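You operate a simulated robot arm through the tools that you are given. There is no shell and no other tool. Be economical: measure what you need, move in short steps, check, and stop when the job is done.

You run a simulated two-armed robot. Do the job below in one go: nothing can be reset, and whatever is moved stays where it is left.

TASK
Screw the lid back on the honey jar.

Only the result counts: the job must be done as asked and must still hold three seconds after the hand-in. Knocking over, shifting, dropping, spilling or breaking anything else fails it. Lids that push on must go on centred and level and be pressed home; caps that screw on are set level and turned clockwise until they are tight.

THE ROBOT
Two 7-joint arms with two-finger parallel grippers on one trunk, on a base that drives. Base frame: it is fixed to the floor where the robot stands at the start and does not move with it; the origin is under the middle of the robot, x ahead of it, y to its left, z up; the surface under the hand at the start is at about z = 0.85. Lengths are in m, angles in rad, forces in N, time in s.
The left shoulder is at the start at [0.062, 0.198, 1.129], the right one opposite. With the tool pointing down near the work surface each hand reaches from about 0.3 to 0.72 m from the robot's upright axis, wherever it stands, measured 20 degrees to its own side. Payload 1.57 kg a hand.
Tool frame (each hand has its own): the origin (TCP) lies between the finger pads and is the grasp point; the fingertips stand 0.03 m ahead of it; z points along the fingers, y is the line along which they close. The gripper opens to 0.11 m. The fingers are 0.024 m wide and 0.012 m thick; the gripper's body (0.048 by 0.112 m) begins 0.078 m behind the TCP.
Orientation is that of the tool frame in the base frame, as [roll, pitch, yaw] about the fixed x, y, z axes, in that order (R = Rz(yaw) Ry(pitch) Rx(roll)). With the fingers straight down and closing along the base's y, the tool's x points along the base's -x, its y along +y and its z along -z.

THE INTERFACE
- The arms move only by the tool drive_tool. It takes "left_targets", "right_targets" or both (then of equal length, played together; a hand with none holds still); each is a list of rows, each an object of numbers (a shift or turn left out is 0, a gripper value left out holds the last): "x", "y", "z": the shift along the base's x, y, z in units of 25 mm (1.0 is 25 mm); "ax", "ay", "az": the turn, a rotation vector about the base's x, y, z in units of 6 degrees (1.0 is 6 degrees); "grip": the finger opening in m, from 0 to 0.11. In form: [{"x": .., "y": .., "z": .., "ax": .., "ay": .., "az": .., "grip": ..}, ...]. A call has 1 to 8 rows; each row shifts and turns the commanded pose from where the row before left it. A call with a number of a shift or a turn outside -1 to 1 is refused whole. Rows are played at 5 a second. More than 0.05 m and 0.15 rad between two rows, or a gripper value outside its range, and nothing of the call is played. A pose out of reach is approached as far as the arm can. The call stops where the force on the tool passes 40 N (or 10 N more than at its start, if that is more) or the arm is blocked; 0.2 s more then pass. The fingers move at their own pace (about 0.072 m/s each) and stop on an object; they squeeze with about 36 N. The grip force told is the motor's: it shows also when the fingers shut on nothing. Time passes only in rows, and 0.2 s behind the last, so rows that do not move let the fingers close. It gives the time, the measured TCP pose, the force on the tool (base axes), the opening and the grip force at its end, in the units of the frame above (readings bear some noise), with the torque about the TCP (base axes, N m) and any sound that the robot's microphone picked up.
- Cameras (640 x 400 px; columns grow to the right, rows downward): "scene" is now at [0.1121, 0.0115, 1.7118]; the picture's right is [0.12, -0.99, 0.00], its down [-0.81, -0.10, -0.58] and it looks along [0.58, 0.07, -0.81] (base axes); focal length 264 px, centre (320, 200). "left" rides on the left gripper at [0.07, -0.016, -0.141] in its tool frame; the picture's right is [0.23, 0.97, 0.00], its down [-0.86, 0.20, -0.48] and it looks along [-0.47, 0.11, 0.88] (tool axes); focal length 222 px, centre (320, 200). "right" rides on the right gripper at [0.07, 0.016, -0.141] in its tool frame; the picture's right is [-0.23, 0.97, 0.00], its down [-0.85, -0.20, -0.48] and it looks along [-0.47, -0.11, 0.88] (tool axes); focal length 222 px, centre (320, 200).
- grab_frame(camera): a new picture of that camera. No time passes.
- lift_body(by): slides the trunk up (or, below 0, down) by that many m; the arms and the scene camera ride with it, the base frame stays. It gives what a move gives, with no picture.
- drive_base(legs): drives the robot by 1 to 6 legs, each [ahead, left, turn to the left] in m, m and rad, along the robot's own axes; the way and the turn of a leg run together, so that a leg with both is an arc; at most 1.5 m and 3.142 rad a leg. The arms and the cameras ride along, it lands a little off, and it stops where it bumps. It gives what a move gives.
- turn_head(pan, tilt): turns the head with the scene camera to pan (to the left, within 1.501 rad either way) and tilt (down, from -0.506 to 1.204), counted from straight ahead of the robot. It gives what a move gives.
- pixel_to_xyz(camera, pixels): for up to 12 pixels [column, row] of the newest picture of that camera ("zoom" is the newest enlarged one), the place [x, y, z] in the base frame of the surface seen there, good to about 0.002 m, but the place of the scene camera against the robot may be out by one fixed shift of up to 0.012 m in any direction. No time passes.
- enlarge(camera, box): a new picture of the part [left, top, right, bottom] of that camera's present view, enlarged. No time passes.
- close_job(): hands the job in; it is judged then, once.

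Work in short steps. Measure before you move; look again where a grasp or a placing could have gone wrong, and mend it. You have 80 turns and 78 pictures in all, those below and enlarged ones among them. Open the grippers and draw the arms clear of the work before you hand the job in, unless the task says otherwise; then end with one line.

The tools are called after ">>>" as name(argument=value, ...) on one line, values as JSON. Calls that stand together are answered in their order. drive_tool: Moves the arms, as the interface text tells. Its arguments: {"type":"object","properties":{"left_targets":{"type":"array"},"right_targets":{"type":"array"}},"required":[]} The other tools are called the same way: lift_body (by) slides the trunk up or down; drive_base (legs) drives the base; turn_head (pan, tilt) turns the head that bears the scene camera; grab_frame (camera) takes a picture; pixel_to_xyz (camera, pixels) gives the place of the surface under pixels of a picture; enlarge (camera, box) takes an enlarged picture of a part of a camera's view; close_job () hands the job in.

At the start:

```text
t: 0.0
left_eef_pos: [0.4328, 0.2738, 1.1224]
left_tcp_rot: [3.141, 0.001, 3.141]
left_contact_force: [0.0, 0.7, -0.7]
left_wrist_torque: [0.02, -0.01, 0.03]
left_gripper_width: 0.1099
left_gripper_force: 0.0
right_eef_pos: [0.3694, -0.0966, 1.2118]
right_tcp_rot: [-3.14, -0.002, 3.141]
right_contact_force: [-0.2, -0.2, 0.1]
right_wrist_torque: [-0.01, 0.01, 0.0]
right_gripper_width: 0.1101
right_gripper_force: 0.0
trunk travel left (down, up): [-0.725, 0.265]
robot x, y, heading: [0.0048, -0.0008, -0.001]
head pan, tilt: [0.119, 0.946]
```

scene: 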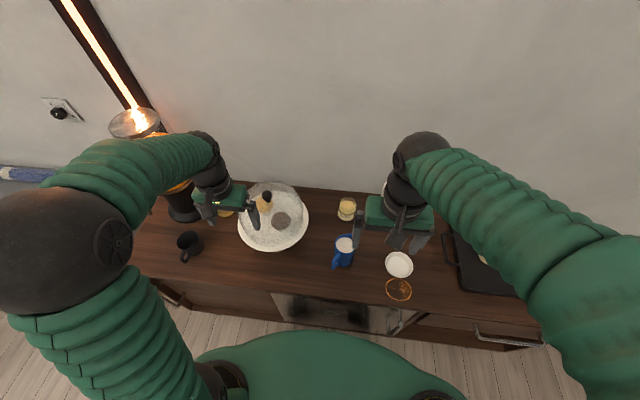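
right: 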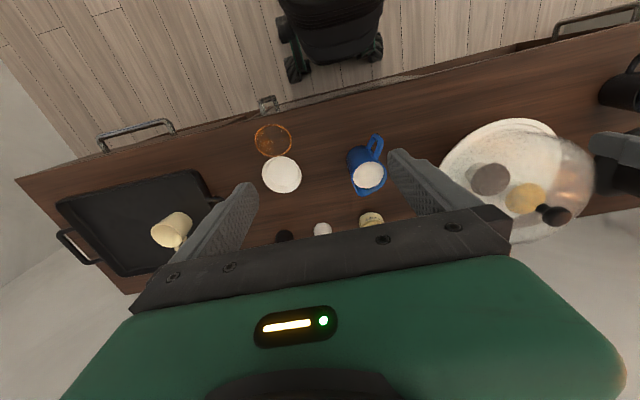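
left: 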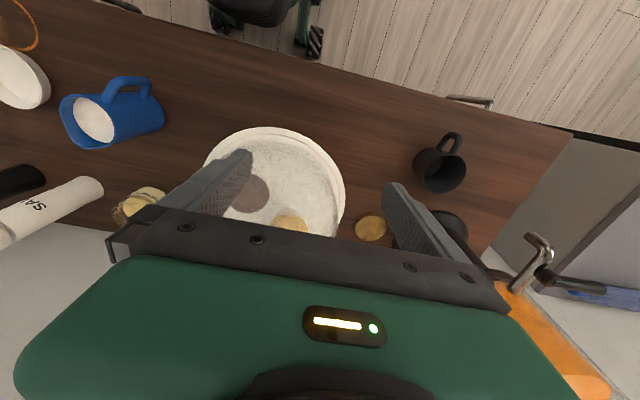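

The scene shows a plate at (272,218) with a jar-like item and discs, and a small jar at (347,208). I enlarge to identify the honey jar and its lid.

>>> enlarge(camera="scene", box=[150, 170, 310, 270])

>>> enlarge(camera="scene", box=[310, 180, 450, 310])

>>> enlarge(camera="left", box=[0, 100, 500, 270])

```text
4.00 times, centred on (230, 220) of scene
```

zoom: 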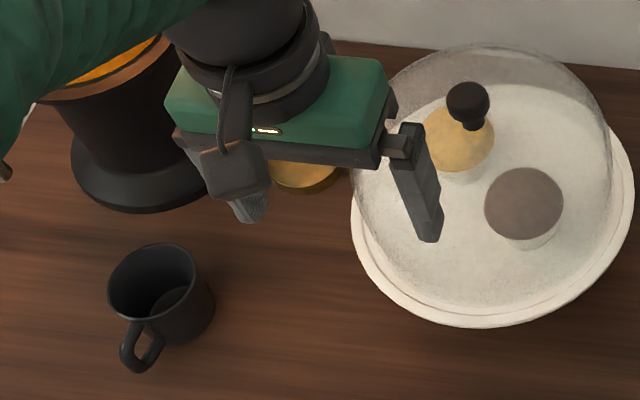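

```text
3.08 times, centred on (380, 245) of scene
```

zoom: 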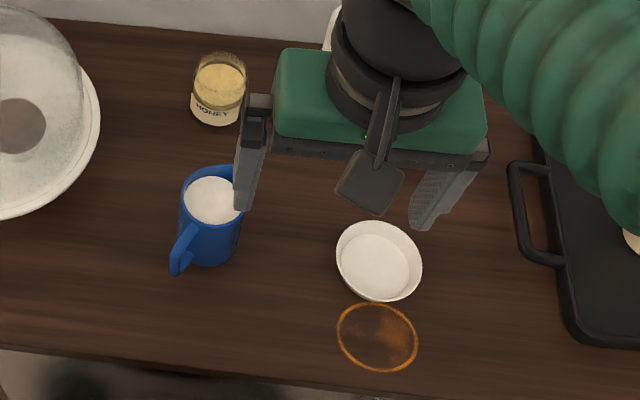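

```text
1.28 times, centred on (250, 185) of left
```

zoom: 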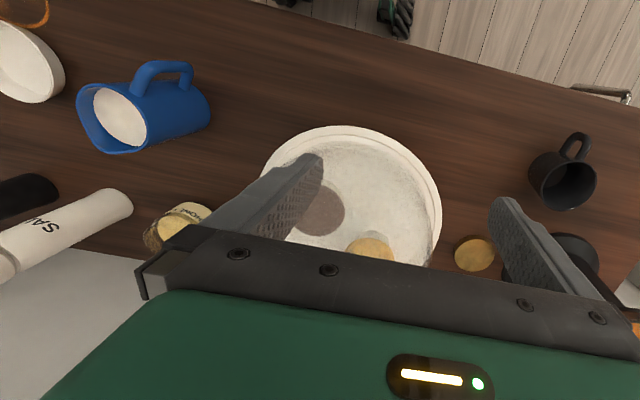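

The open honey jar stands at scene (347,208); a gold disc at scene (225,212)/left (371,228) looks like its lid. I measure both.

>>> pixel_to_xyz(camera="left", pixels=[[371, 228], [358, 228], [384, 228], [371, 217], [371, 238], [400, 240], [150, 192], [140, 212], [350, 250], [300, 225], [250, 193], [345, 190]])

>>> pixel_to_xyz(camera="scene", pixels=[[347, 200], [347, 208], [347, 216], [340, 206], [355, 207], [225, 213], [345, 245], [265, 197], [282, 222], [188, 242], [250, 240], [272, 183]])

```text
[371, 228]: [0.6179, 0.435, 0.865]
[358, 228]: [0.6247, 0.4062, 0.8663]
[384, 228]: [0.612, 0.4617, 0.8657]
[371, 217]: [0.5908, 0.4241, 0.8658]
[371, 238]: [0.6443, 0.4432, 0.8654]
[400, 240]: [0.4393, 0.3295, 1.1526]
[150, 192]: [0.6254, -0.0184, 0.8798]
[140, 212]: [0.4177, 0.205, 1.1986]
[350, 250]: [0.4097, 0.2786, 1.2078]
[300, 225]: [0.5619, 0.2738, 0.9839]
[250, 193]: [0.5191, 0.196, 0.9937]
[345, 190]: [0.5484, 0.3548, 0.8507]
```

```text
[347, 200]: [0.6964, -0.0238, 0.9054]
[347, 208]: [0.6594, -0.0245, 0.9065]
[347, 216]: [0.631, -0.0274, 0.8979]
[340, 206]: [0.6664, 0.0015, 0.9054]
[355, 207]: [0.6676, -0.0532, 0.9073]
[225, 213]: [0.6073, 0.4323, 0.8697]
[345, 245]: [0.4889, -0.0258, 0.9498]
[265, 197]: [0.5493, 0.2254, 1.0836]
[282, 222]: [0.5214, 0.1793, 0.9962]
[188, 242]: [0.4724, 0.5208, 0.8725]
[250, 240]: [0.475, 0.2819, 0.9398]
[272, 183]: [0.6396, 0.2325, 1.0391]
```

Lid top is about (0.618,0.435,0.865), jar about (0.665,-0.025). I check obstacles around the lid: the grinder and the plate rim, and items by the jar.

>>> pixel_to_xyz(camera="left", pixels=[[445, 222], [462, 230], [540, 250], [520, 285], [440, 170], [343, 205], [500, 280], [85, 190], [30, 178], [590, 292], [530, 140], [325, 235]])

>>> pixel_to_xyz(camera="scene", pixels=[[185, 205], [170, 190], [135, 125], [190, 215], [308, 218], [398, 265], [330, 310], [180, 297], [205, 140], [350, 120]])

>>> pixel_to_xyz(camera="right", pixels=[[285, 237], [322, 230], [371, 218], [281, 175], [368, 175], [372, 213], [360, 218], [383, 218], [180, 230], [130, 135], [270, 105]])

>>> enlarge(camera="right", box=[250, 120, 450, 245])

```text
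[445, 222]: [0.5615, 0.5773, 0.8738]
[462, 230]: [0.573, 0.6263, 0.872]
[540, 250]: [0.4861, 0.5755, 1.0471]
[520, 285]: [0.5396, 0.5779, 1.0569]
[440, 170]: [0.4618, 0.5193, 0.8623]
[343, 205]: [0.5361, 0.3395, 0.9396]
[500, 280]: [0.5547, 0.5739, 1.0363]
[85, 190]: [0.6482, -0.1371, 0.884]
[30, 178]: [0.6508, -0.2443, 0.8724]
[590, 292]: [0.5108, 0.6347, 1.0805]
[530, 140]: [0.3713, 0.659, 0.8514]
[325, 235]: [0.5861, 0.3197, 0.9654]
```

```text
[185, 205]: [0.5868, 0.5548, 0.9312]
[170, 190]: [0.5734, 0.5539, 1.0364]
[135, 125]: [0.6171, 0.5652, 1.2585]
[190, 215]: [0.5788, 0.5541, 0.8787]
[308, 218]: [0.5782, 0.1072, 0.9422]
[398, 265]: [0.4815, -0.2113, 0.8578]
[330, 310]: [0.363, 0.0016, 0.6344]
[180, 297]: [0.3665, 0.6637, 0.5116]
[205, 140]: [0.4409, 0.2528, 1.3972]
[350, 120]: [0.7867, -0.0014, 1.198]
```

```text
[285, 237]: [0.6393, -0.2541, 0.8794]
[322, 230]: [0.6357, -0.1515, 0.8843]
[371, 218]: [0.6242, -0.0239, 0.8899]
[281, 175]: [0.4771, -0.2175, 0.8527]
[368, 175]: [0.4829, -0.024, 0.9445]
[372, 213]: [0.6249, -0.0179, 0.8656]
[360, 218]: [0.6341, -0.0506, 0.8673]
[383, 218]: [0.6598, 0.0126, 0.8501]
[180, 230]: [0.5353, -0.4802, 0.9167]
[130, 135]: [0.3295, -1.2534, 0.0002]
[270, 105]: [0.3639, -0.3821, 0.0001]
```

```text
3.20 times, centred on (350, 182) of right
```

zoom: 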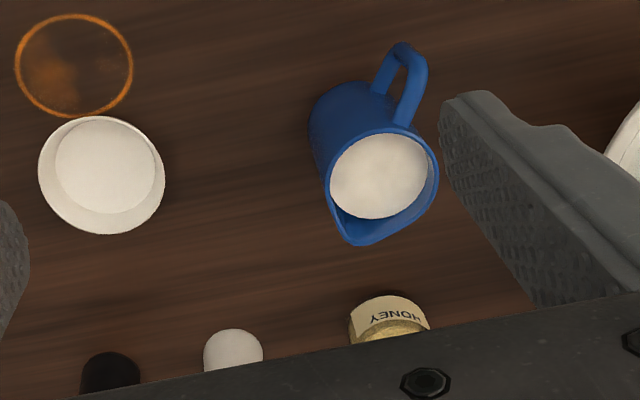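

The grinder stands at about (0.57,0.575) and is tall, so space by the lid is tight. I shift the left hand to y≈0.43, staying back at x≈0.43, to view the lid straight on.

>>> drive_tool(left_targets=[{"y": 1}, {"y": 1}, {"y": 1}, {"y": 1}, {"y": 1}, {"y": 1}])

>>> grab_frame(camera="left")

>>> grab_frame(camera="scene")

```text
t: 1.4
left_eef_pos: [0.4308, 0.4261, 1.1234]
left_tcp_rot: [-3.138, 0.0, -3.141]
left_contact_force: [0.5, 0.6, -0.2]
left_wrist_torque: [0.01, 0.0, -0.01]
left_gripper_width: 0.1102
left_gripper_force: 0.1
right_eef_pos: [0.3681, -0.0952, 1.2115]
right_tcp_rot: [-3.138, 0.0, 3.141]
right_contact_force: [-0.6, 0.4, -0.3]
right_wrist_torque: [0.0, 0.01, -0.04]
right_gripper_width: 0.1101
right_gripper_force: 0.1
trunk travel left (down, up): [-0.725, 0.265]
robot x, y, heading: [-0.0024, 0.0029, 0.001]
head pan, tilt: [0.119, 0.946]
```

```text
70 pictures are left
```

left: 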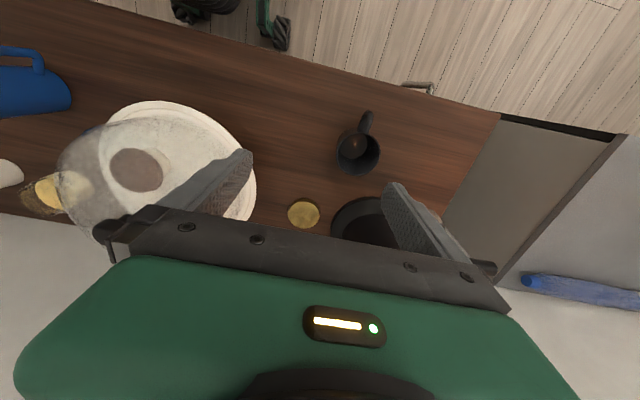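

```text
69 pictures are left
```

scene: 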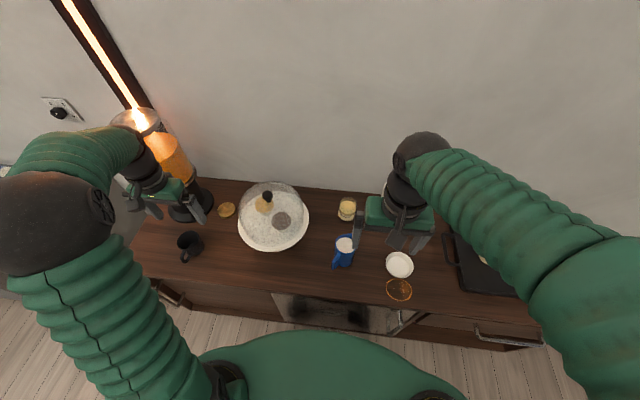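

The lid is now clear at scene (227,210) and left (303,214), between the plate and the dark base of the tower. I enlarge both and measure gaps.

>>> enlarge(camera="scene", box=[110, 90, 310, 270])

>>> enlarge(camera="left", box=[200, 130, 420, 267])

>>> pixel_to_xyz(camera="left", pixels=[[303, 214], [290, 214], [318, 216], [304, 203], [303, 226], [340, 222], [345, 208], [360, 200], [250, 205], [255, 190], [340, 232], [276, 215]])

>>> pixel_to_xyz(camera="scene", pixels=[[227, 209], [219, 211], [235, 209], [227, 203], [227, 216], [238, 222], [245, 205], [208, 190], [213, 205], [165, 155], [190, 165], [185, 175]])

```text
2.22 times, centred on (210, 180) of scene
```

zoom: 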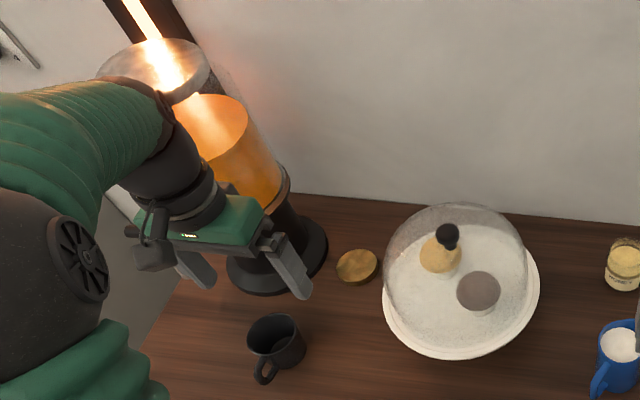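

```text
2.91 times, centred on (310, 198) of left
```

zoom: 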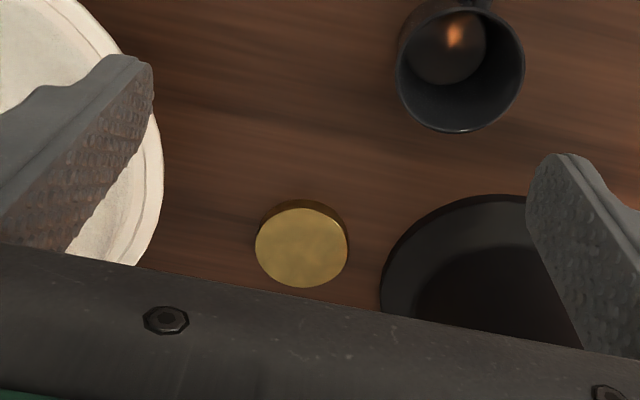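

```text
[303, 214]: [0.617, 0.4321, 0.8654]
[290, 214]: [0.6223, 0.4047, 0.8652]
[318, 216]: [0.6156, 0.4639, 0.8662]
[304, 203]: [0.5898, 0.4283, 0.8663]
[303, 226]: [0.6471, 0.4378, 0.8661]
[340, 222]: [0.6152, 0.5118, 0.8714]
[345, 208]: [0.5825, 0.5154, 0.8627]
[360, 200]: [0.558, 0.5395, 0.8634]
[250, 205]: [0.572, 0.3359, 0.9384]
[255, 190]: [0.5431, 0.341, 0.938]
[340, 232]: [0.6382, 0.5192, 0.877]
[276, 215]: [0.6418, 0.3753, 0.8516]
```

```text
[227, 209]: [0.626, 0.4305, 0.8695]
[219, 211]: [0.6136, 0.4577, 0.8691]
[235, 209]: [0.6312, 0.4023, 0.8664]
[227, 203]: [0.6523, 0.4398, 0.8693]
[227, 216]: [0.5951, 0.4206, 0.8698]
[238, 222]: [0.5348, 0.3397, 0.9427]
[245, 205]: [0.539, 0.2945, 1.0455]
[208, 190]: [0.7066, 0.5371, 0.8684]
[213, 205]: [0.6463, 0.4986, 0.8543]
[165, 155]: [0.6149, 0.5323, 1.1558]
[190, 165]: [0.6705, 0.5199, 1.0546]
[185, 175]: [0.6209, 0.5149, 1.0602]
```

The lid centre is ≈(0.618,0.433), top 0.865, ~60 mm wide; the cake stand rim (z 0.94) is at y≈0.345 and the tower at y≈0.51, so hands closing along y fit with a ~0.085 opening. I drive 0.06 right so that the arm comes in less from the tower's side and both spots are within reach.

>>> drive_base(legs=[[0, -0.06, 0]])

```text
t: 2.4
left_eef_pos: [0.4302, 0.39, 1.1137]
left_tcp_rot: [-3.123, -0.004, -3.137]
left_contact_force: [-0.5, 1.6, -0.2]
left_wrist_torque: [-0.09, -0.07, 0.03]
left_gripper_width: 0.1102
left_gripper_force: 0.0
right_eef_pos: [0.3692, -0.1298, 1.2122]
right_tcp_rot: [-3.122, -0.002, -3.135]
right_contact_force: [0.6, 0.4, -0.6]
right_wrist_torque: [-0.08, 0.02, -0.01]
right_gripper_width: 0.1098
right_gripper_force: 0.0
trunk travel left (down, up): [-0.725, 0.265]
robot x, y, heading: [-0.0032, -0.0566, -0.004]
head pan, tilt: [0.119, 0.946]
```

Hand is at (0.430,0.390). I move y to 0.433 and then forward over the lid at height, gripper opened to 0.09.

>>> drive_tool(left_targets=[{"y": 1, "grip": 0.088}, {"y": 0.7}, {"x": 1}, {"x": 1}, {"x": 1}, {"x": 1}, {"x": 1}])

>>> grab_frame(camera="scene")

```text
t: 4.0
left_eef_pos: [0.5567, 0.4204, 1.1211]
left_tcp_rot: [-3.135, -0.003, -3.138]
left_contact_force: [0.5, 0.1, 0.7]
left_wrist_torque: [0.02, 0.04, 0.04]
left_gripper_width: 0.088
left_gripper_force: 0.0
right_eef_pos: [0.3688, -0.142, 1.2115]
right_tcp_rot: [-3.133, -0.002, -3.133]
right_contact_force: [-0.6, 0.3, 0.4]
right_wrist_torque: [-0.02, -0.01, 0.0]
right_gripper_width: 0.1098
right_gripper_force: 0.0
trunk travel left (down, up): [-0.725, 0.265]
robot x, y, heading: [0.0019, -0.0555, 0.005]
head pan, tilt: [0.119, 0.946]
```

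```text
66 pictures are left
```

scene: 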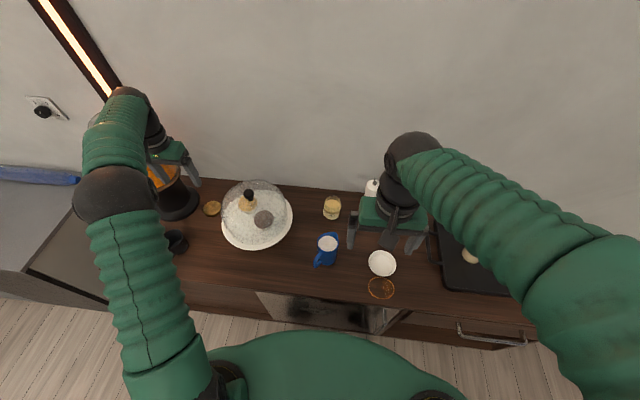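

The forearm passes near the tower's top around scene (130,110). I enlarge there and measure heights before going further.

>>> enlarge(camera="scene", box=[60, 70, 260, 270])

>>> pixel_to_xyz(camera="scene", pixels=[[100, 115], [115, 130], [140, 130], [140, 105], [160, 125], [160, 175], [95, 122], [155, 140], [110, 180], [88, 110]])

>>> grab_frame(camera="left")

```text
2.00 times, centred on (160, 170) of scene
```

zoom: 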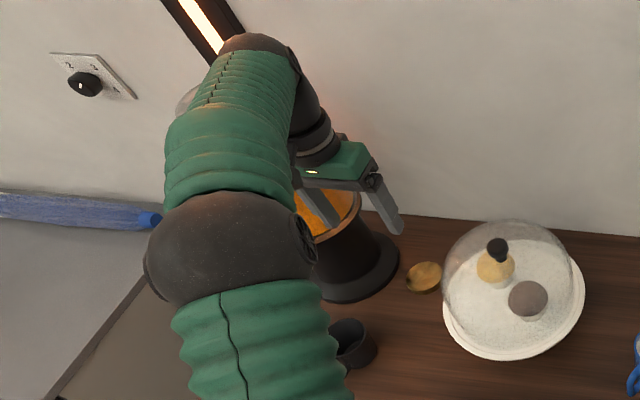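

```text
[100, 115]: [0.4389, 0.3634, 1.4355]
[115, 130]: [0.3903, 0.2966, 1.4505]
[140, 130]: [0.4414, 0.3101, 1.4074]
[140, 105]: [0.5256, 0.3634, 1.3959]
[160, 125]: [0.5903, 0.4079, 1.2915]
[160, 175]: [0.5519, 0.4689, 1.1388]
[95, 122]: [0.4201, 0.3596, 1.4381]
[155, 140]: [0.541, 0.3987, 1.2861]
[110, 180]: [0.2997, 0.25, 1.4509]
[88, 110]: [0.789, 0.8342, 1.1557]
```

```text
64 pictures are left
```

left: 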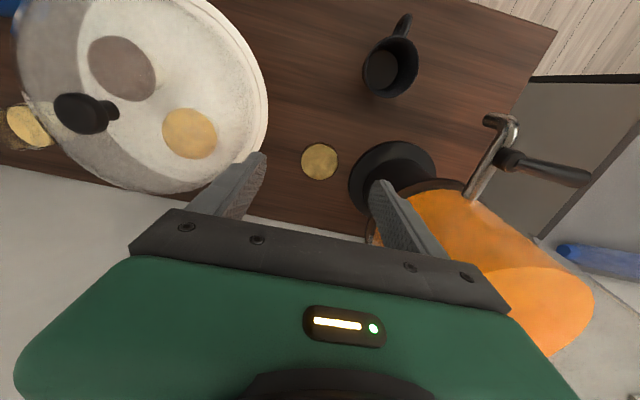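

The forearm is well above and to the right of the tower. I measure the tower's near edge and the lid in the new left picture.

>>> pixel_to_xyz(camera="left", pixels=[[319, 161], [303, 160], [336, 162], [320, 145], [319, 178], [351, 180], [369, 225], [420, 200], [412, 195], [440, 185], [478, 265], [265, 130]])

>>> enlarge(camera="left", box=[240, 110, 400, 210])

```text
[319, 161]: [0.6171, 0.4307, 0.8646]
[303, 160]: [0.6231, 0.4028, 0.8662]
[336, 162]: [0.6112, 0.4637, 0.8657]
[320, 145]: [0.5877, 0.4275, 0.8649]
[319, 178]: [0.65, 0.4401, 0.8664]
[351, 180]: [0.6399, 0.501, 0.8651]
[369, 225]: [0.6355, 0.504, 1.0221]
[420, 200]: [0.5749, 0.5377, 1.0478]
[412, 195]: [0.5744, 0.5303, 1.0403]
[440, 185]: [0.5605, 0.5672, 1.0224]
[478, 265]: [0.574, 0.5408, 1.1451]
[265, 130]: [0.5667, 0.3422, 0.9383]
```

```text
4.00 times, centred on (320, 160) of left
```

zoom: 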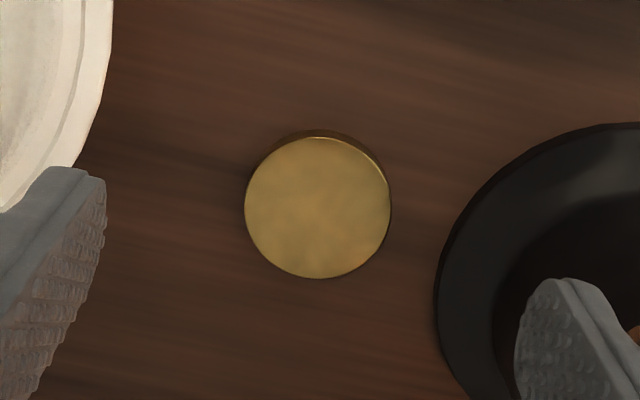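

Lid centre ≈(0.618,0.432), tower column edge at y≈0.503, leaving ~13 mm beside the hand. I move above the lid first and read the pose again.

>>> drive_tool(left_targets=[{"x": 1}, {"x": 1, "y": 0.4}, {"x": 0.45}, {"z": -1}, {}])

>>> grab_frame(camera="left")

```text
t: 5.2
left_eef_pos: [0.6015, 0.4196, 1.0917]
left_tcp_rot: [-3.136, -0.003, -3.137]
left_contact_force: [0.1, 0.4, 0.2]
left_wrist_torque: [-0.01, 0.0, -0.02]
left_gripper_width: 0.088
left_gripper_force: 0.0
left hand out of reach, approached as far as the arm can: row 2, 3
right_eef_pos: [0.3693, -0.1448, 1.211]
right_tcp_rot: [-3.134, -0.003, -3.137]
right_contact_force: [0.3, -0.1, -0.3]
right_wrist_torque: [0.02, -0.01, -0.01]
right_gripper_width: 0.1101
right_gripper_force: 0.0
trunk travel left (down, up): [-0.725, 0.265]
robot x, y, heading: [-0.0007, -0.0564, 0.003]
head pan, tilt: [0.119, 0.946]
```

```text
62 pictures are left
```

left: 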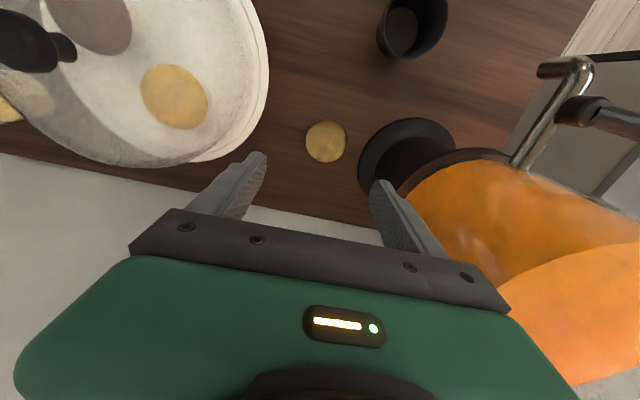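

The reach ran out at this height. I check how far the robot's base is from the cabinet front before driving ahead a little.

>>> grab_frame(camera="right")

>>> pixel_to_xyz(camera="scene", pixels=[[320, 335], [320, 345], [250, 350], [400, 350], [330, 325], [240, 318]])

>>> pixel_to_xyz(camera="right", pixels=[[330, 70], [300, 70], [370, 50], [330, 40], [330, 98], [350, 110]])

```text
61 pictures are left
```

right: 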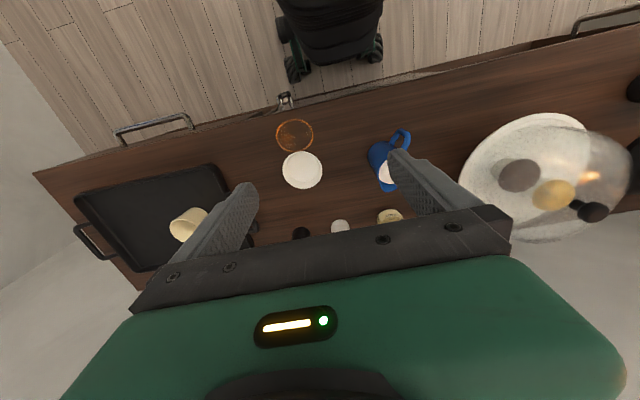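

```text
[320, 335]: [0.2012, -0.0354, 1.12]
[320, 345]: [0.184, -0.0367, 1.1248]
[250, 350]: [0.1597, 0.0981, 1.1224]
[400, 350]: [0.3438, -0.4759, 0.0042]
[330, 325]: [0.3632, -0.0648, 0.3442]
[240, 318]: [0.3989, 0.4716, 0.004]
```

```text
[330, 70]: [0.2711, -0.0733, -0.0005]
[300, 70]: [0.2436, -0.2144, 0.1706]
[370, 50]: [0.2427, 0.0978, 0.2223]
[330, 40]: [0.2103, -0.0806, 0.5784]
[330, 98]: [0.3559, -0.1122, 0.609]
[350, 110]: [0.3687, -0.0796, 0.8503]
```

The base front is at x≈0.26 and the cabinet at ≈0.36, so I drive ahead 0.05; both hands are high and clear.

>>> drive_base(legs=[[0.05, 0, 0]])

>>> drive_tool(left_targets=[{}, {}])

>>> grab_frame(camera="left")

```text
t: 6.1
left_eef_pos: [0.6412, 0.4189, 1.1001]
left_tcp_rot: [-3.136, 0.01, -3.136]
left_contact_force: [-0.2, 0.1, 0.9]
left_wrist_torque: [0.01, -0.1, 0.04]
left_gripper_width: 0.0883
left_gripper_force: 0.1
right_eef_pos: [0.4055, -0.1472, 1.2163]
right_tcp_rot: [-3.137, 0.01, -3.136]
right_contact_force: [-0.1, -1.0, 0.6]
right_wrist_torque: [0.0, -0.04, 0.04]
right_gripper_width: 0.1098
right_gripper_force: 0.0
trunk travel left (down, up): [-0.725, 0.265]
robot x, y, heading: [0.0492, -0.0549, 0.0]
head pan, tilt: [0.119, 0.946]
```

```text
t: 6.7
left_eef_pos: [0.6465, 0.4205, 1.0955]
left_tcp_rot: [-3.135, 0.004, -3.135]
left_contact_force: [-0.6, -0.6, 0.4]
left_wrist_torque: [-0.04, -0.02, -0.01]
left_gripper_width: 0.0878
left_gripper_force: 0.1
right_eef_pos: [0.4102, -0.1433, 1.2135]
right_tcp_rot: [-3.134, 0.007, -3.135]
right_contact_force: [-1.1, -0.5, 0.0]
right_wrist_torque: [-0.02, -0.05, -0.02]
right_gripper_width: 0.11
right_gripper_force: 0.0
trunk travel left (down, up): [-0.725, 0.265]
robot x, y, heading: [0.0493, -0.0563, 0.001]
head pan, tilt: [0.119, 0.946]
```

```text
60 pictures are left
```

left: 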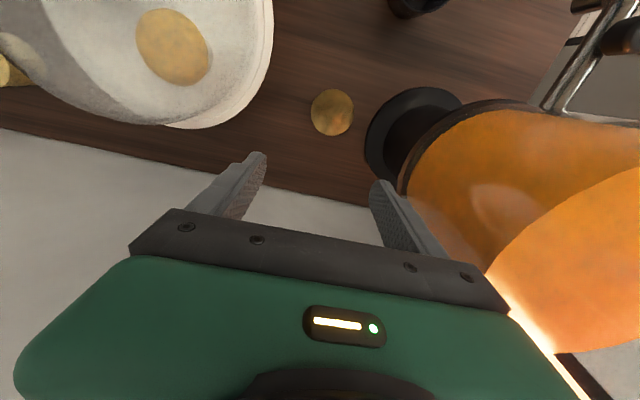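

Hand at (0.6465,0.4205,1.0955). I correct to (0.618,0.432) and descend to z≈0.95, still above the lid.

>>> drive_tool(left_targets=[{"x": -1}, {"x": -0.14, "y": 0.45}, {"z": -1}, {"z": -1}, {"z": -1}, {"z": -1}, {"z": -1}, {"z": -0.8}])

>>> grab_frame(camera="left")

>>> grab_frame(camera="scene")

```text
t: 8.5
left_eef_pos: [0.6204, 0.4309, 0.9483]
left_tcp_rot: [-3.136, 0.0, -3.136]
left_contact_force: [0.0, 0.3, 0.0]
left_wrist_torque: [-0.03, 0.02, -0.03]
left_gripper_width: 0.088
left_gripper_force: 0.0
right_eef_pos: [0.4151, -0.1454, 1.2131]
right_tcp_rot: [-3.137, 0.002, -3.137]
right_contact_force: [0.3, 0.2, -0.2]
right_wrist_torque: [0.01, 0.01, 0.01]
right_gripper_width: 0.1099
right_gripper_force: 0.1
trunk travel left (down, up): [-0.725, 0.265]
robot x, y, heading: [0.0491, -0.0583, -0.002]
head pan, tilt: [0.119, 0.946]
```

```text
59 pictures are left
```

left: 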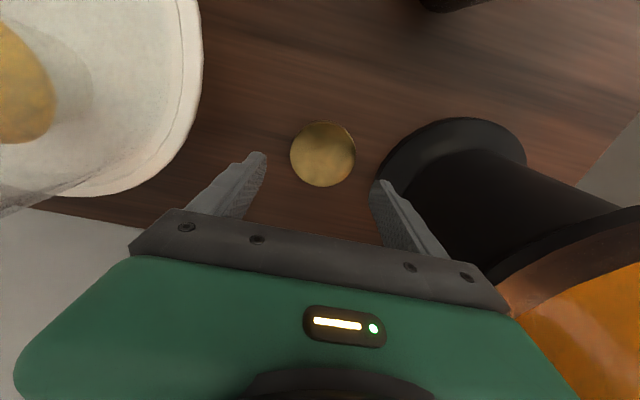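

```text
58 pictures are left
```

scene: 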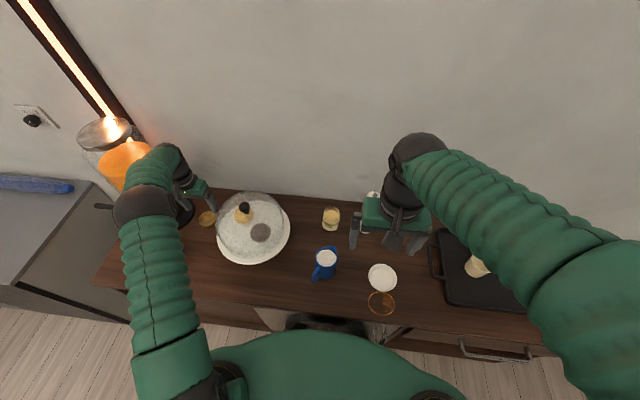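

The lid at left (323,155) is between the fingers. I check its centre again and the arm/tower clearance.

>>> pixel_to_xyz(camera="left", pixels=[[293, 155], [353, 157], [323, 125], [323, 184], [323, 155], [378, 178], [470, 265], [520, 305], [480, 250]])

>>> enlarge(camera="scene", box=[70, 100, 250, 270])

```text
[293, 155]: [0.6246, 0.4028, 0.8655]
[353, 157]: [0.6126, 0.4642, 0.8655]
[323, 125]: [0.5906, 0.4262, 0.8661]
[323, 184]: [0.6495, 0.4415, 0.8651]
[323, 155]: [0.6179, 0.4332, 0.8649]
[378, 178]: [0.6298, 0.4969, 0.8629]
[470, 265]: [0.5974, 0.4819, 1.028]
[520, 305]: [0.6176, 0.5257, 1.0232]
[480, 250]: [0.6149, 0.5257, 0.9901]
```

```text
2.35 times, centred on (160, 185) of scene
```

zoom: 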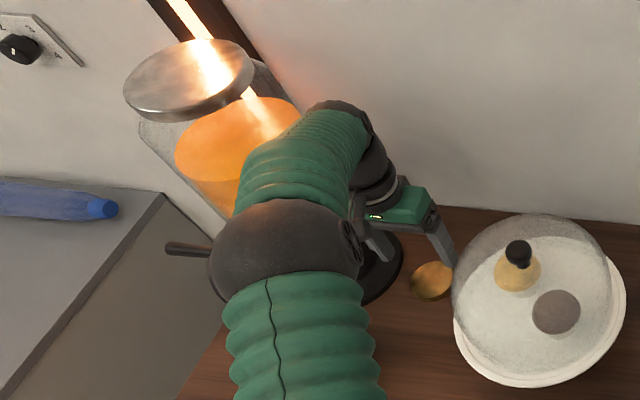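

I measure the forearm's tower-side surface to confirm clearance on the last 65 mm of descent.

>>> pixel_to_xyz(camera="scene", pixels=[[130, 175], [128, 185], [140, 160], [150, 150], [165, 147], [118, 205], [110, 180], [118, 165], [125, 150], [172, 165]])

```text
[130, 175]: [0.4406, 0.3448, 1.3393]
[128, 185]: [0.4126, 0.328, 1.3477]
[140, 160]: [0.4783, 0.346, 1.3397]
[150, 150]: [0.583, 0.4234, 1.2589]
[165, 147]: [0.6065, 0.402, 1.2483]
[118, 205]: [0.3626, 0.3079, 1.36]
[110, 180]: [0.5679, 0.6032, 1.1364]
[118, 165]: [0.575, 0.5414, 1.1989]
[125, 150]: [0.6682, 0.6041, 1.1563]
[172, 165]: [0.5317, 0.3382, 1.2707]
```

Forearm (y≲0.42) is well clear of the tower (y≥0.53). I descend to z≈0.882.

>>> drive_tool(left_targets=[{"z": -1, "x": -0.06, "y": 0.06}, {"z": -1}, {"z": -0.6}, {}])

>>> grab_frame(camera="left")

```text
t: 9.5
left_eef_pos: [0.6191, 0.4315, 0.8835]
left_tcp_rot: [-3.139, 0.0, -3.136]
left_contact_force: [-0.5, 0.4, 0.6]
left_wrist_torque: [0.0, 0.0, -0.03]
left_gripper_width: 0.0879
left_gripper_force: 0.2
right_eef_pos: [0.4148, -0.146, 1.2126]
right_tcp_rot: [-3.136, 0.0, -3.135]
right_contact_force: [-0.4, -0.2, -0.4]
right_wrist_torque: [-0.02, 0.0, -0.02]
right_gripper_width: 0.1101
right_gripper_force: 0.1
trunk travel left (down, up): [-0.725, 0.265]
robot x, y, heading: [0.0531, -0.0578, -0.003]
head pan, tilt: [0.119, 0.946]
```

```text
56 pictures are left
```

left: 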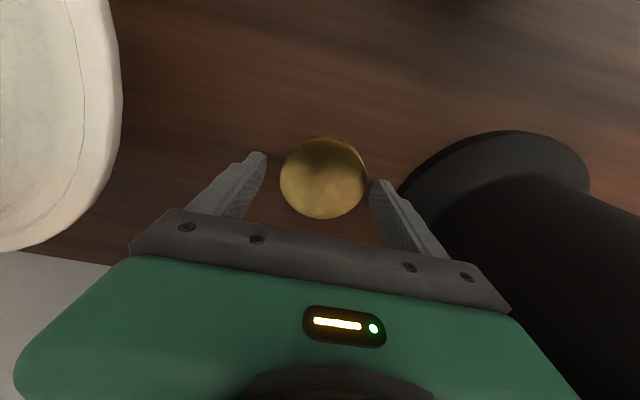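

Lid is centred between the pads at left (323,178). I close the gripper.

>>> drive_tool(left_targets=[{"grip": 0.045}, {}, {}, {}])

>>> grab_frame(camera="left")

```text
t: 10.5
left_eef_pos: [0.6207, 0.4317, 0.884]
left_tcp_rot: [-3.136, -0.002, -3.138]
left_contact_force: [0.4, 0.0, 0.0]
left_wrist_torque: [0.01, -0.01, 0.0]
left_gripper_width: 0.0678
left_gripper_force: 36.0
right_eef_pos: [0.4146, -0.1463, 1.2124]
right_tcp_rot: [-3.136, 0.001, -3.137]
right_contact_force: [0.0, 0.2, -1.1]
right_wrist_torque: [0.01, -0.01, 0.01]
right_gripper_width: 0.1102
right_gripper_force: 0.1
trunk travel left (down, up): [-0.725, 0.265]
robot x, y, heading: [0.05, -0.0586, 0.0]
head pan, tilt: [0.119, 0.946]
```

```text
55 pictures are left
```

left: 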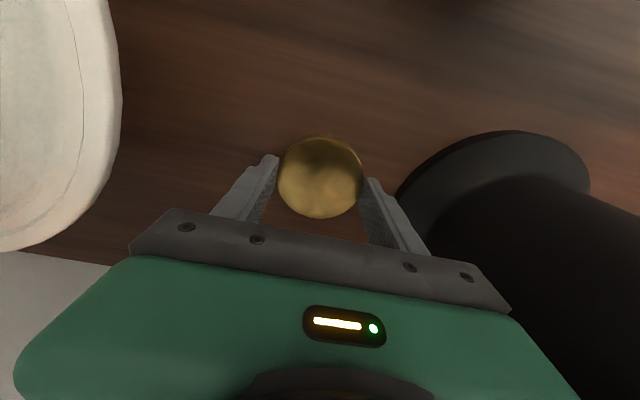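

The lid is gripped (0.068 m, 36 N). I lift straight up to clear the cake dome.

>>> drive_tool(left_targets=[{"z": 0.5}, {"z": 1}, {"z": 1}, {"z": 1}, {"z": 1}, {"z": 1}, {"z": 1}, {"z": 1}])

>>> grab_frame(camera="left")

```text
t: 12.3
left_eef_pos: [0.619, 0.4325, 1.0721]
left_tcp_rot: [-3.139, 0.0, -3.136]
left_contact_force: [0.3, -0.2, -0.6]
left_wrist_torque: [0.03, 0.02, -0.01]
left_gripper_width: 0.0678
left_gripper_force: 36.0
right_eef_pos: [0.4153, -0.1478, 1.2124]
right_tcp_rot: [-3.136, 0.001, -3.136]
right_contact_force: [0.2, 0.1, 0.0]
right_wrist_torque: [-0.02, 0.01, 0.03]
right_gripper_width: 0.1099
right_gripper_force: 0.1
trunk travel left (down, up): [-0.725, 0.265]
robot x, y, heading: [0.0512, -0.0566, 0.002]
head pan, tilt: [0.119, 0.946]
```

```text
54 pictures are left
```

left: 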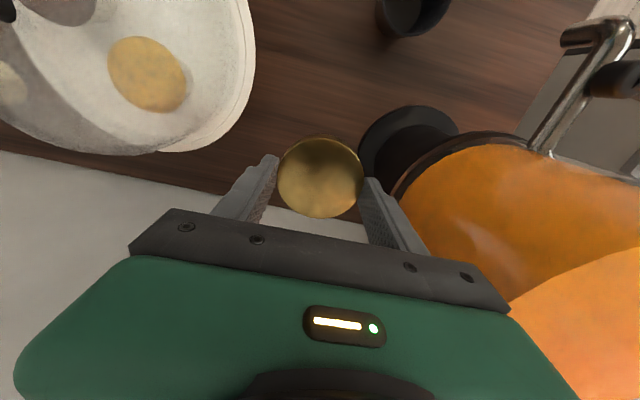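

Lid still held. I raise to z≈1.17 and draw back a little, while the right hand moves aside to the right.

>>> drive_tool(left_targets=[{"z": 1}, {"z": 1}, {"z": 1}, {"z": 1}, {"x": -1}, {"y": -1}, {"y": -1}, {"y": -1}], right_targets=[{"y": -1}, {"y": -1}, {"y": -1}, {"y": -1}, {"y": -1}, {"y": -1}, {"y": -1}, {}])

>>> drive_tool(left_targets=[{"y": -1}, {"y": -1}, {"y": -1}, {"y": -1}, {"y": -1}, {"y": -1}, {"y": -1}, {"y": -1}])

>>> drive_tool(left_targets=[{"y": -1}, {"y": -1}, {"y": -1}, {"y": -1}, {"y": -1}, {"y": -1}, {"y": -1}, {}])

>>> grab_frame(camera="left")

>>> grab_frame(camera="scene")

```text
t: 14.1
left_eef_pos: [0.5939, 0.3559, 1.1736]
left_tcp_rot: [-3.14, 0.003, -3.136]
left_contact_force: [-0.5, 1.2, -0.4]
left_wrist_torque: [0.02, -0.01, 0.0]
left_gripper_width: 0.0677
left_gripper_force: 36.1
right_eef_pos: [0.4137, -0.3235, 1.2126]
right_tcp_rot: [-3.137, 0.003, -3.135]
right_contact_force: [-0.9, 0.7, 0.7]
right_wrist_torque: [0.02, 0.01, 0.0]
right_gripper_width: 0.11
right_gripper_force: 0.1
trunk travel left (down, up): [-0.725, 0.265]
robot x, y, heading: [0.0492, -0.0566, 0.002]
head pan, tilt: [0.119, 0.946]
```

```text
t: 15.9
left_eef_pos: [0.5926, 0.1533, 1.1715]
left_tcp_rot: [-3.139, 0.001, -3.134]
left_contact_force: [0.3, 0.1, 0.3]
left_wrist_torque: [0.02, -0.03, 0.0]
left_gripper_width: 0.0678
left_gripper_force: 35.8
right_eef_pos: [0.4152, -0.3235, 1.2109]
right_tcp_rot: [-3.137, 0.002, -3.136]
right_contact_force: [-0.5, 0.5, -0.6]
right_wrist_torque: [0.01, 0.0, 0.01]
right_gripper_width: 0.1101
right_gripper_force: 0.1
trunk travel left (down, up): [-0.725, 0.265]
robot x, y, heading: [0.0516, -0.0551, -0.002]
head pan, tilt: [0.119, 0.946]
```

```text
t: 17.7
left_eef_pos: [0.594, -0.0218, 1.1711]
left_tcp_rot: [-3.139, 0.0, -3.136]
left_contact_force: [0.6, -0.2, -0.6]
left_wrist_torque: [-0.01, -0.02, -0.02]
left_gripper_width: 0.0679
left_gripper_force: 36.4
right_eef_pos: [0.4144, -0.325, 1.2119]
right_tcp_rot: [-3.137, 0.001, -3.135]
right_contact_force: [1.3, 0.1, -0.7]
right_wrist_torque: [0.02, -0.01, -0.01]
right_gripper_width: 0.1101
right_gripper_force: 0.1
trunk travel left (down, up): [-0.725, 0.265]
robot x, y, heading: [0.0491, -0.0563, 0.0]
head pan, tilt: [0.119, 0.946]
```

```text
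53 pictures are left
```

left: 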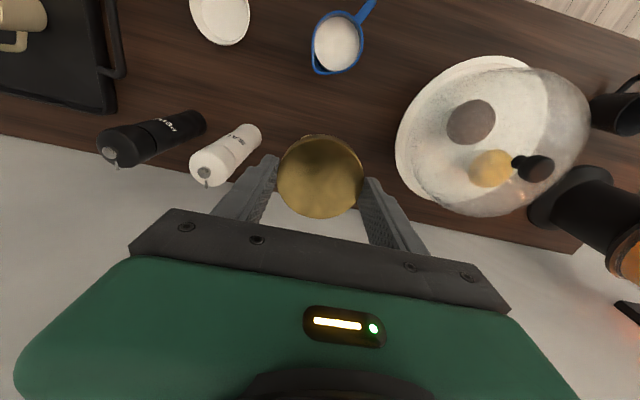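

```text
52 pictures are left
```

scene: 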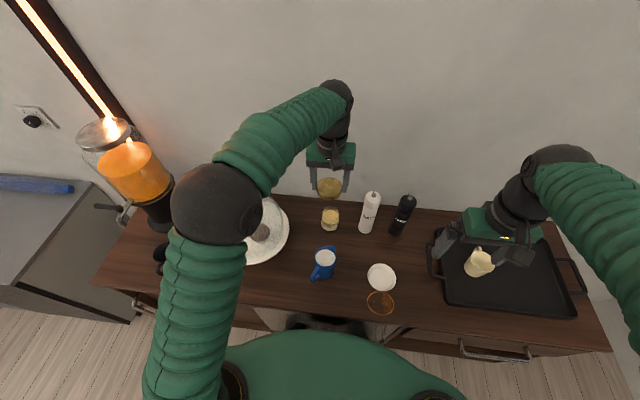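

Lid is held; the jar shows at scene (330,217). I zoom the scene and take a right picture to measure the jar's rim accurately.

>>> grab_frame(camera="right")

>>> enlarge(camera="scene", box=[290, 170, 370, 250])

```text
51 pictures are left
```

right: 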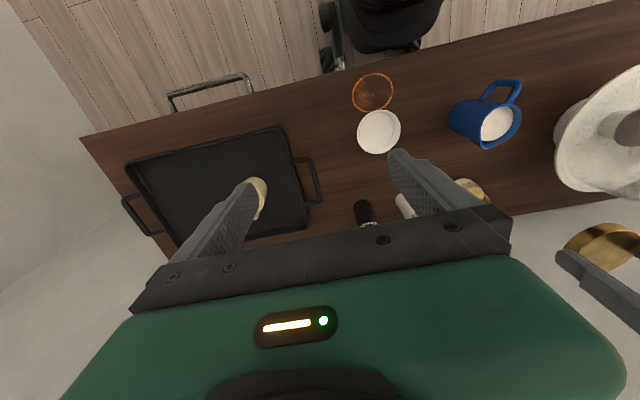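

```text
5.00 times, centred on (330, 210) of scene
```

zoom: 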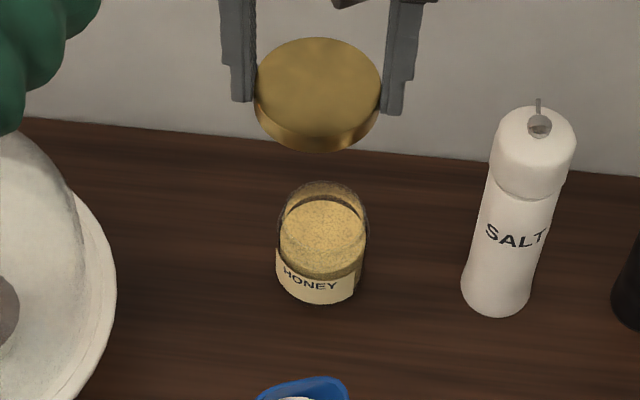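

I measure the jar rim, honey surface and the held lid (for calibrating the scene camera's shift).

>>> pixel_to_xyz(camera="zoom", pixels=[[281, 215], [366, 218], [325, 183], [325, 240], [322, 215], [325, 192], [285, 222], [362, 222], [318, 85], [262, 95], [376, 95], [318, 42]])

>>> enlarge(camera="scene", box=[312, 196, 348, 236])

```text
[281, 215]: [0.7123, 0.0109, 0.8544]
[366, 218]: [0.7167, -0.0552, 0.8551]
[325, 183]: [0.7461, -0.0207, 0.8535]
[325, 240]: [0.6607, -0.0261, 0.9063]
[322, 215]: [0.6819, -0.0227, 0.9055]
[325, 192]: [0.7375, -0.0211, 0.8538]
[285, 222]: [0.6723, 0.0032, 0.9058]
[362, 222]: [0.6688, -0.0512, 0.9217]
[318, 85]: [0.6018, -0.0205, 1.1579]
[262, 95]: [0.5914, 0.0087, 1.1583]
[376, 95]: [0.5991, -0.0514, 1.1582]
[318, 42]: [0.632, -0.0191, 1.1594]
```

```text
10.00 times, centred on (330, 216) of scene
```

zoom: 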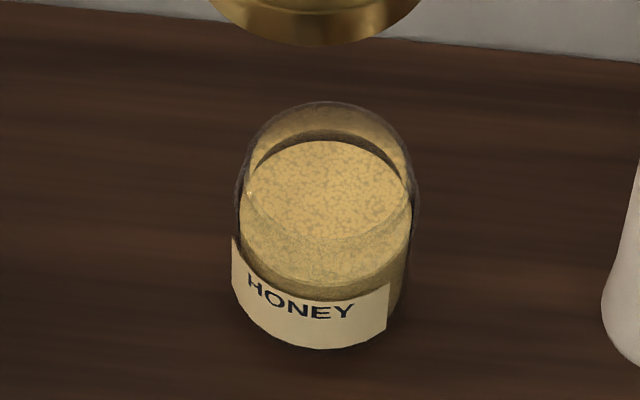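

The glass rim stands ~25 mm over the honey surface. I measure the honey surface outline and the glass edge in this zoom.

>>> pixel_to_xyz(camera="zoom", pixels=[[330, 145], [328, 275], [246, 205], [408, 205], [328, 212], [328, 262], [241, 190], [415, 190], [328, 105], [328, 325], [245, 150], [412, 160]])

```text
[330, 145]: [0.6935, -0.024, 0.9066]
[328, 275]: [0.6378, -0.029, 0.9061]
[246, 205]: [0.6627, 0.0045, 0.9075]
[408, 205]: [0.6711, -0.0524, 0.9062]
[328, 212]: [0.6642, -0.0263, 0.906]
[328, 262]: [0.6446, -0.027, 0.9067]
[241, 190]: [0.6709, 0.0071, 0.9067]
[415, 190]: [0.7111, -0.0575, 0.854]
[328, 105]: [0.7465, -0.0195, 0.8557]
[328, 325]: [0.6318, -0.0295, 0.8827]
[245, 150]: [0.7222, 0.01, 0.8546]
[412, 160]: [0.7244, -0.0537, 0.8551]
```

Scene centre ≈(0.6655,-0.0245) minus the ~5–7 mm camera shift. For a better fix I step the left hand aside and bring the right hand's camera over the jar.

>>> drive_tool(left_targets=[{"y": 1}, {"y": 1}, {"y": 1}, {"y": 1}, {}, {}, {}, {}], right_targets=[{"x": 1}, {"x": 1}, {"y": 1}, {"y": 1}, {"y": 1}, {"y": 1}, {"y": 1}, {"y": 1}])

>>> grab_frame(camera="right")

```text
t: 19.5
left_eef_pos: [0.5957, 0.082, 1.1708]
left_tcp_rot: [-3.14, 0.001, -3.136]
left_contact_force: [-0.5, -0.3, -0.5]
left_wrist_torque: [-0.01, 0.02, 0.0]
left_gripper_width: 0.0679
left_gripper_force: 36.0
right_eef_pos: [0.4654, -0.1719, 1.2121]
right_tcp_rot: [-3.137, 0.002, -3.136]
right_contact_force: [0.7, -0.3, -0.5]
right_wrist_torque: [-0.04, -0.01, -0.01]
right_gripper_width: 0.1097
right_gripper_force: 0.0
trunk travel left (down, up): [-0.725, 0.265]
robot x, y, heading: [0.0461, -0.0545, -0.001]
head pan, tilt: [0.119, 0.946]
```

```text
48 pictures are left
```

right: 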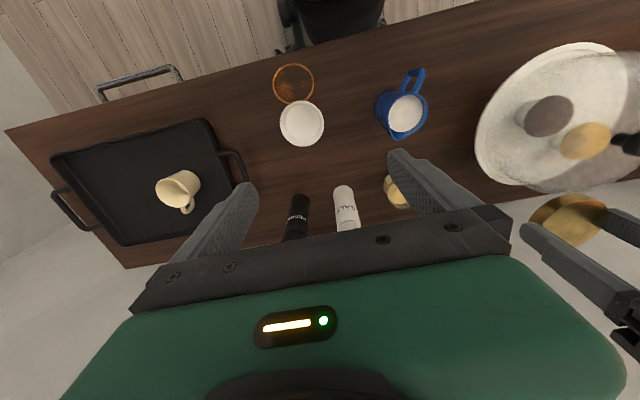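

The jar at right (397,190) is half behind the finger. I move the right hand forward and left a bit more.

>>> drive_tool(right_targets=[{"x": 1}, {"x": 1}, {"x": 1}, {"y": 1}, {"y": 1}, {}])

>>> enlarge(camera="right", box=[260, 80, 460, 205])

```text
t: 20.9
left_eef_pos: [0.5962, 0.0793, 1.1713]
left_tcp_rot: [-3.139, 0.0, -3.136]
left_contact_force: [-0.5, -0.8, -0.5]
left_wrist_torque: [-0.01, -0.02, 0.02]
left_gripper_width: 0.0679
left_gripper_force: 35.9
right_eef_pos: [0.5408, -0.1235, 1.2123]
right_tcp_rot: [-3.138, 0.001, -3.137]
right_contact_force: [0.2, 0.7, -0.3]
right_wrist_torque: [0.01, 0.02, 0.01]
right_gripper_width: 0.1099
right_gripper_force: 0.1
trunk travel left (down, up): [-0.725, 0.265]
robot x, y, heading: [0.0512, -0.0565, -0.002]
head pan, tilt: [0.119, 0.946]
```

```text
3.20 times, centred on (360, 142) of right
```

zoom: 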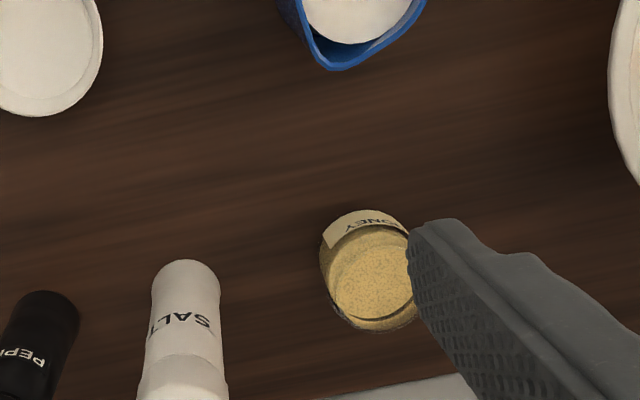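

Nearly clear. I shift the right hand 20 mm more to the left and zoom tighter.

>>> drive_tool(right_targets=[{"y": 0.8}, {}, {}])

>>> enlarge(camera="right", box=[332, 136, 396, 186])

```text
t: 21.7
left_eef_pos: [0.595, 0.0803, 1.1711]
left_tcp_rot: [-3.137, 0.0, -3.136]
left_contact_force: [0.4, 1.5, -0.2]
left_wrist_torque: [-0.01, 0.02, -0.01]
left_gripper_width: 0.0677
left_gripper_force: 36.1
right_eef_pos: [0.5406, -0.1037, 1.2113]
right_tcp_rot: [-3.139, 0.0, -3.136]
right_contact_force: [0.4, 0.3, 0.3]
right_wrist_torque: [0.01, 0.0, 0.02]
right_gripper_width: 0.1099
right_gripper_force: 0.0
trunk travel left (down, up): [-0.725, 0.265]
robot x, y, heading: [0.0497, -0.0575, -0.001]
head pan, tilt: [0.119, 0.946]
```

```text
8.00 times, centred on (364, 161) of right
```

zoom: 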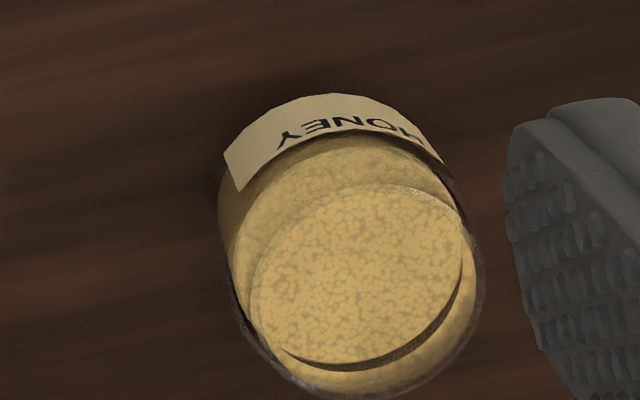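

Clear view now: honey surface around (340,255), glass rim ellipse centred about (363,290) in the zoom. I measure.

>>> pixel_to_xyz(camera="zoom", pixels=[[335, 140], [350, 358], [238, 250], [458, 260], [345, 250], [363, 290], [330, 105], [372, 390], [240, 300], [480, 270], [375, 184], [250, 160]])

```text
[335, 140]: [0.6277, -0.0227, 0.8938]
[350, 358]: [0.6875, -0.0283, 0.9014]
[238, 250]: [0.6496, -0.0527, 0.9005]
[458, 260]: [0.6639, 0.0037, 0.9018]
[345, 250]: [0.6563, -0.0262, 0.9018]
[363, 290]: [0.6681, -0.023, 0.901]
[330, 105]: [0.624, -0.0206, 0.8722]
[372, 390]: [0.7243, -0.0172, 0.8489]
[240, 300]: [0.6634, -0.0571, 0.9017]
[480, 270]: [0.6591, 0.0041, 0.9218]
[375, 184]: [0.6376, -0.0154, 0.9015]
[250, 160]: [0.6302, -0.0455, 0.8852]
```

Jar centre ≈(0.658,-0.025), rim z≈0.922. Now I measure the held lid's position relative to the TCP with the left camera.

>>> enlarge(camera="left", box=[256, 120, 384, 220])

>>> pixel_to_xyz(camera="zoom", pixels=[[320, 105], [320, 385], [115, 230], [530, 240], [320, 240], [320, 90]])

```text
4.00 times, centred on (320, 170) of left
```

zoom: 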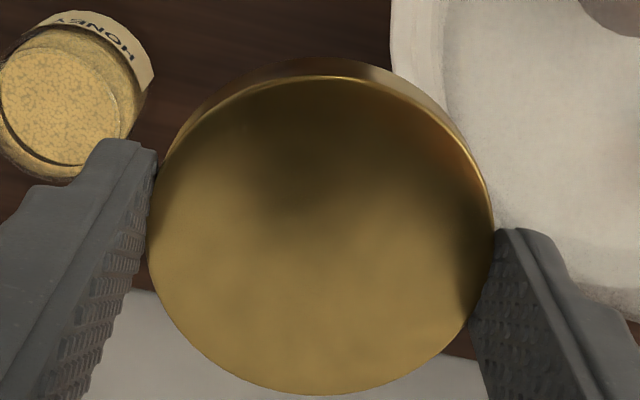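

```text
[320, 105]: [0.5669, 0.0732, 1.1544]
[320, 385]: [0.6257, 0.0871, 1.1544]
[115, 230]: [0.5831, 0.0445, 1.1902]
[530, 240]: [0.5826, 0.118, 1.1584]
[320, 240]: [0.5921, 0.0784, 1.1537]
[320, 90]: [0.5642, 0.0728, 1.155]
```

Lid centre coincides with the TCP. The jar is also visible in this zoom at (65,100); I cross-check its centre with the left camera.

>>> enlarge(camera="left", box=[236, 110, 300, 170])

```text
6.67 times, centred on (268, 140) of left
```

zoom: 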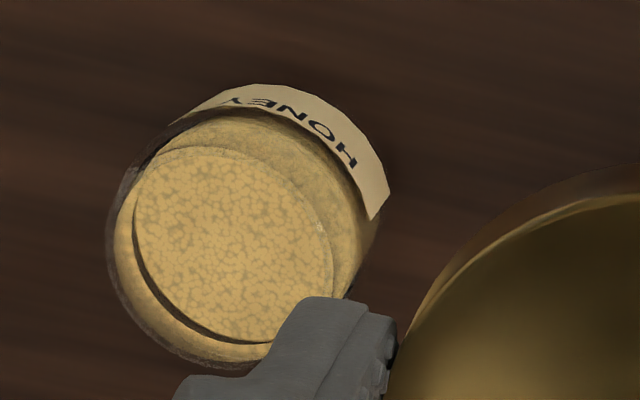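

>>> pixel_to_xyz(camera="zoom", pixels=[[255, 125], [140, 250], [355, 250], [262, 338], [270, 230], [113, 230], [200, 150], [200, 360], [285, 95]])

```text
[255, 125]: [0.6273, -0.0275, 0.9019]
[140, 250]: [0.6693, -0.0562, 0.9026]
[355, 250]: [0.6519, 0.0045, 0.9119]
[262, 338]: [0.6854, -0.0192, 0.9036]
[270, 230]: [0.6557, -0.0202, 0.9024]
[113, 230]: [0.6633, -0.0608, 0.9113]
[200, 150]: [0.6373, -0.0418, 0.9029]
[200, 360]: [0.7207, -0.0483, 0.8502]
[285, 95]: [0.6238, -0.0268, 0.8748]
```

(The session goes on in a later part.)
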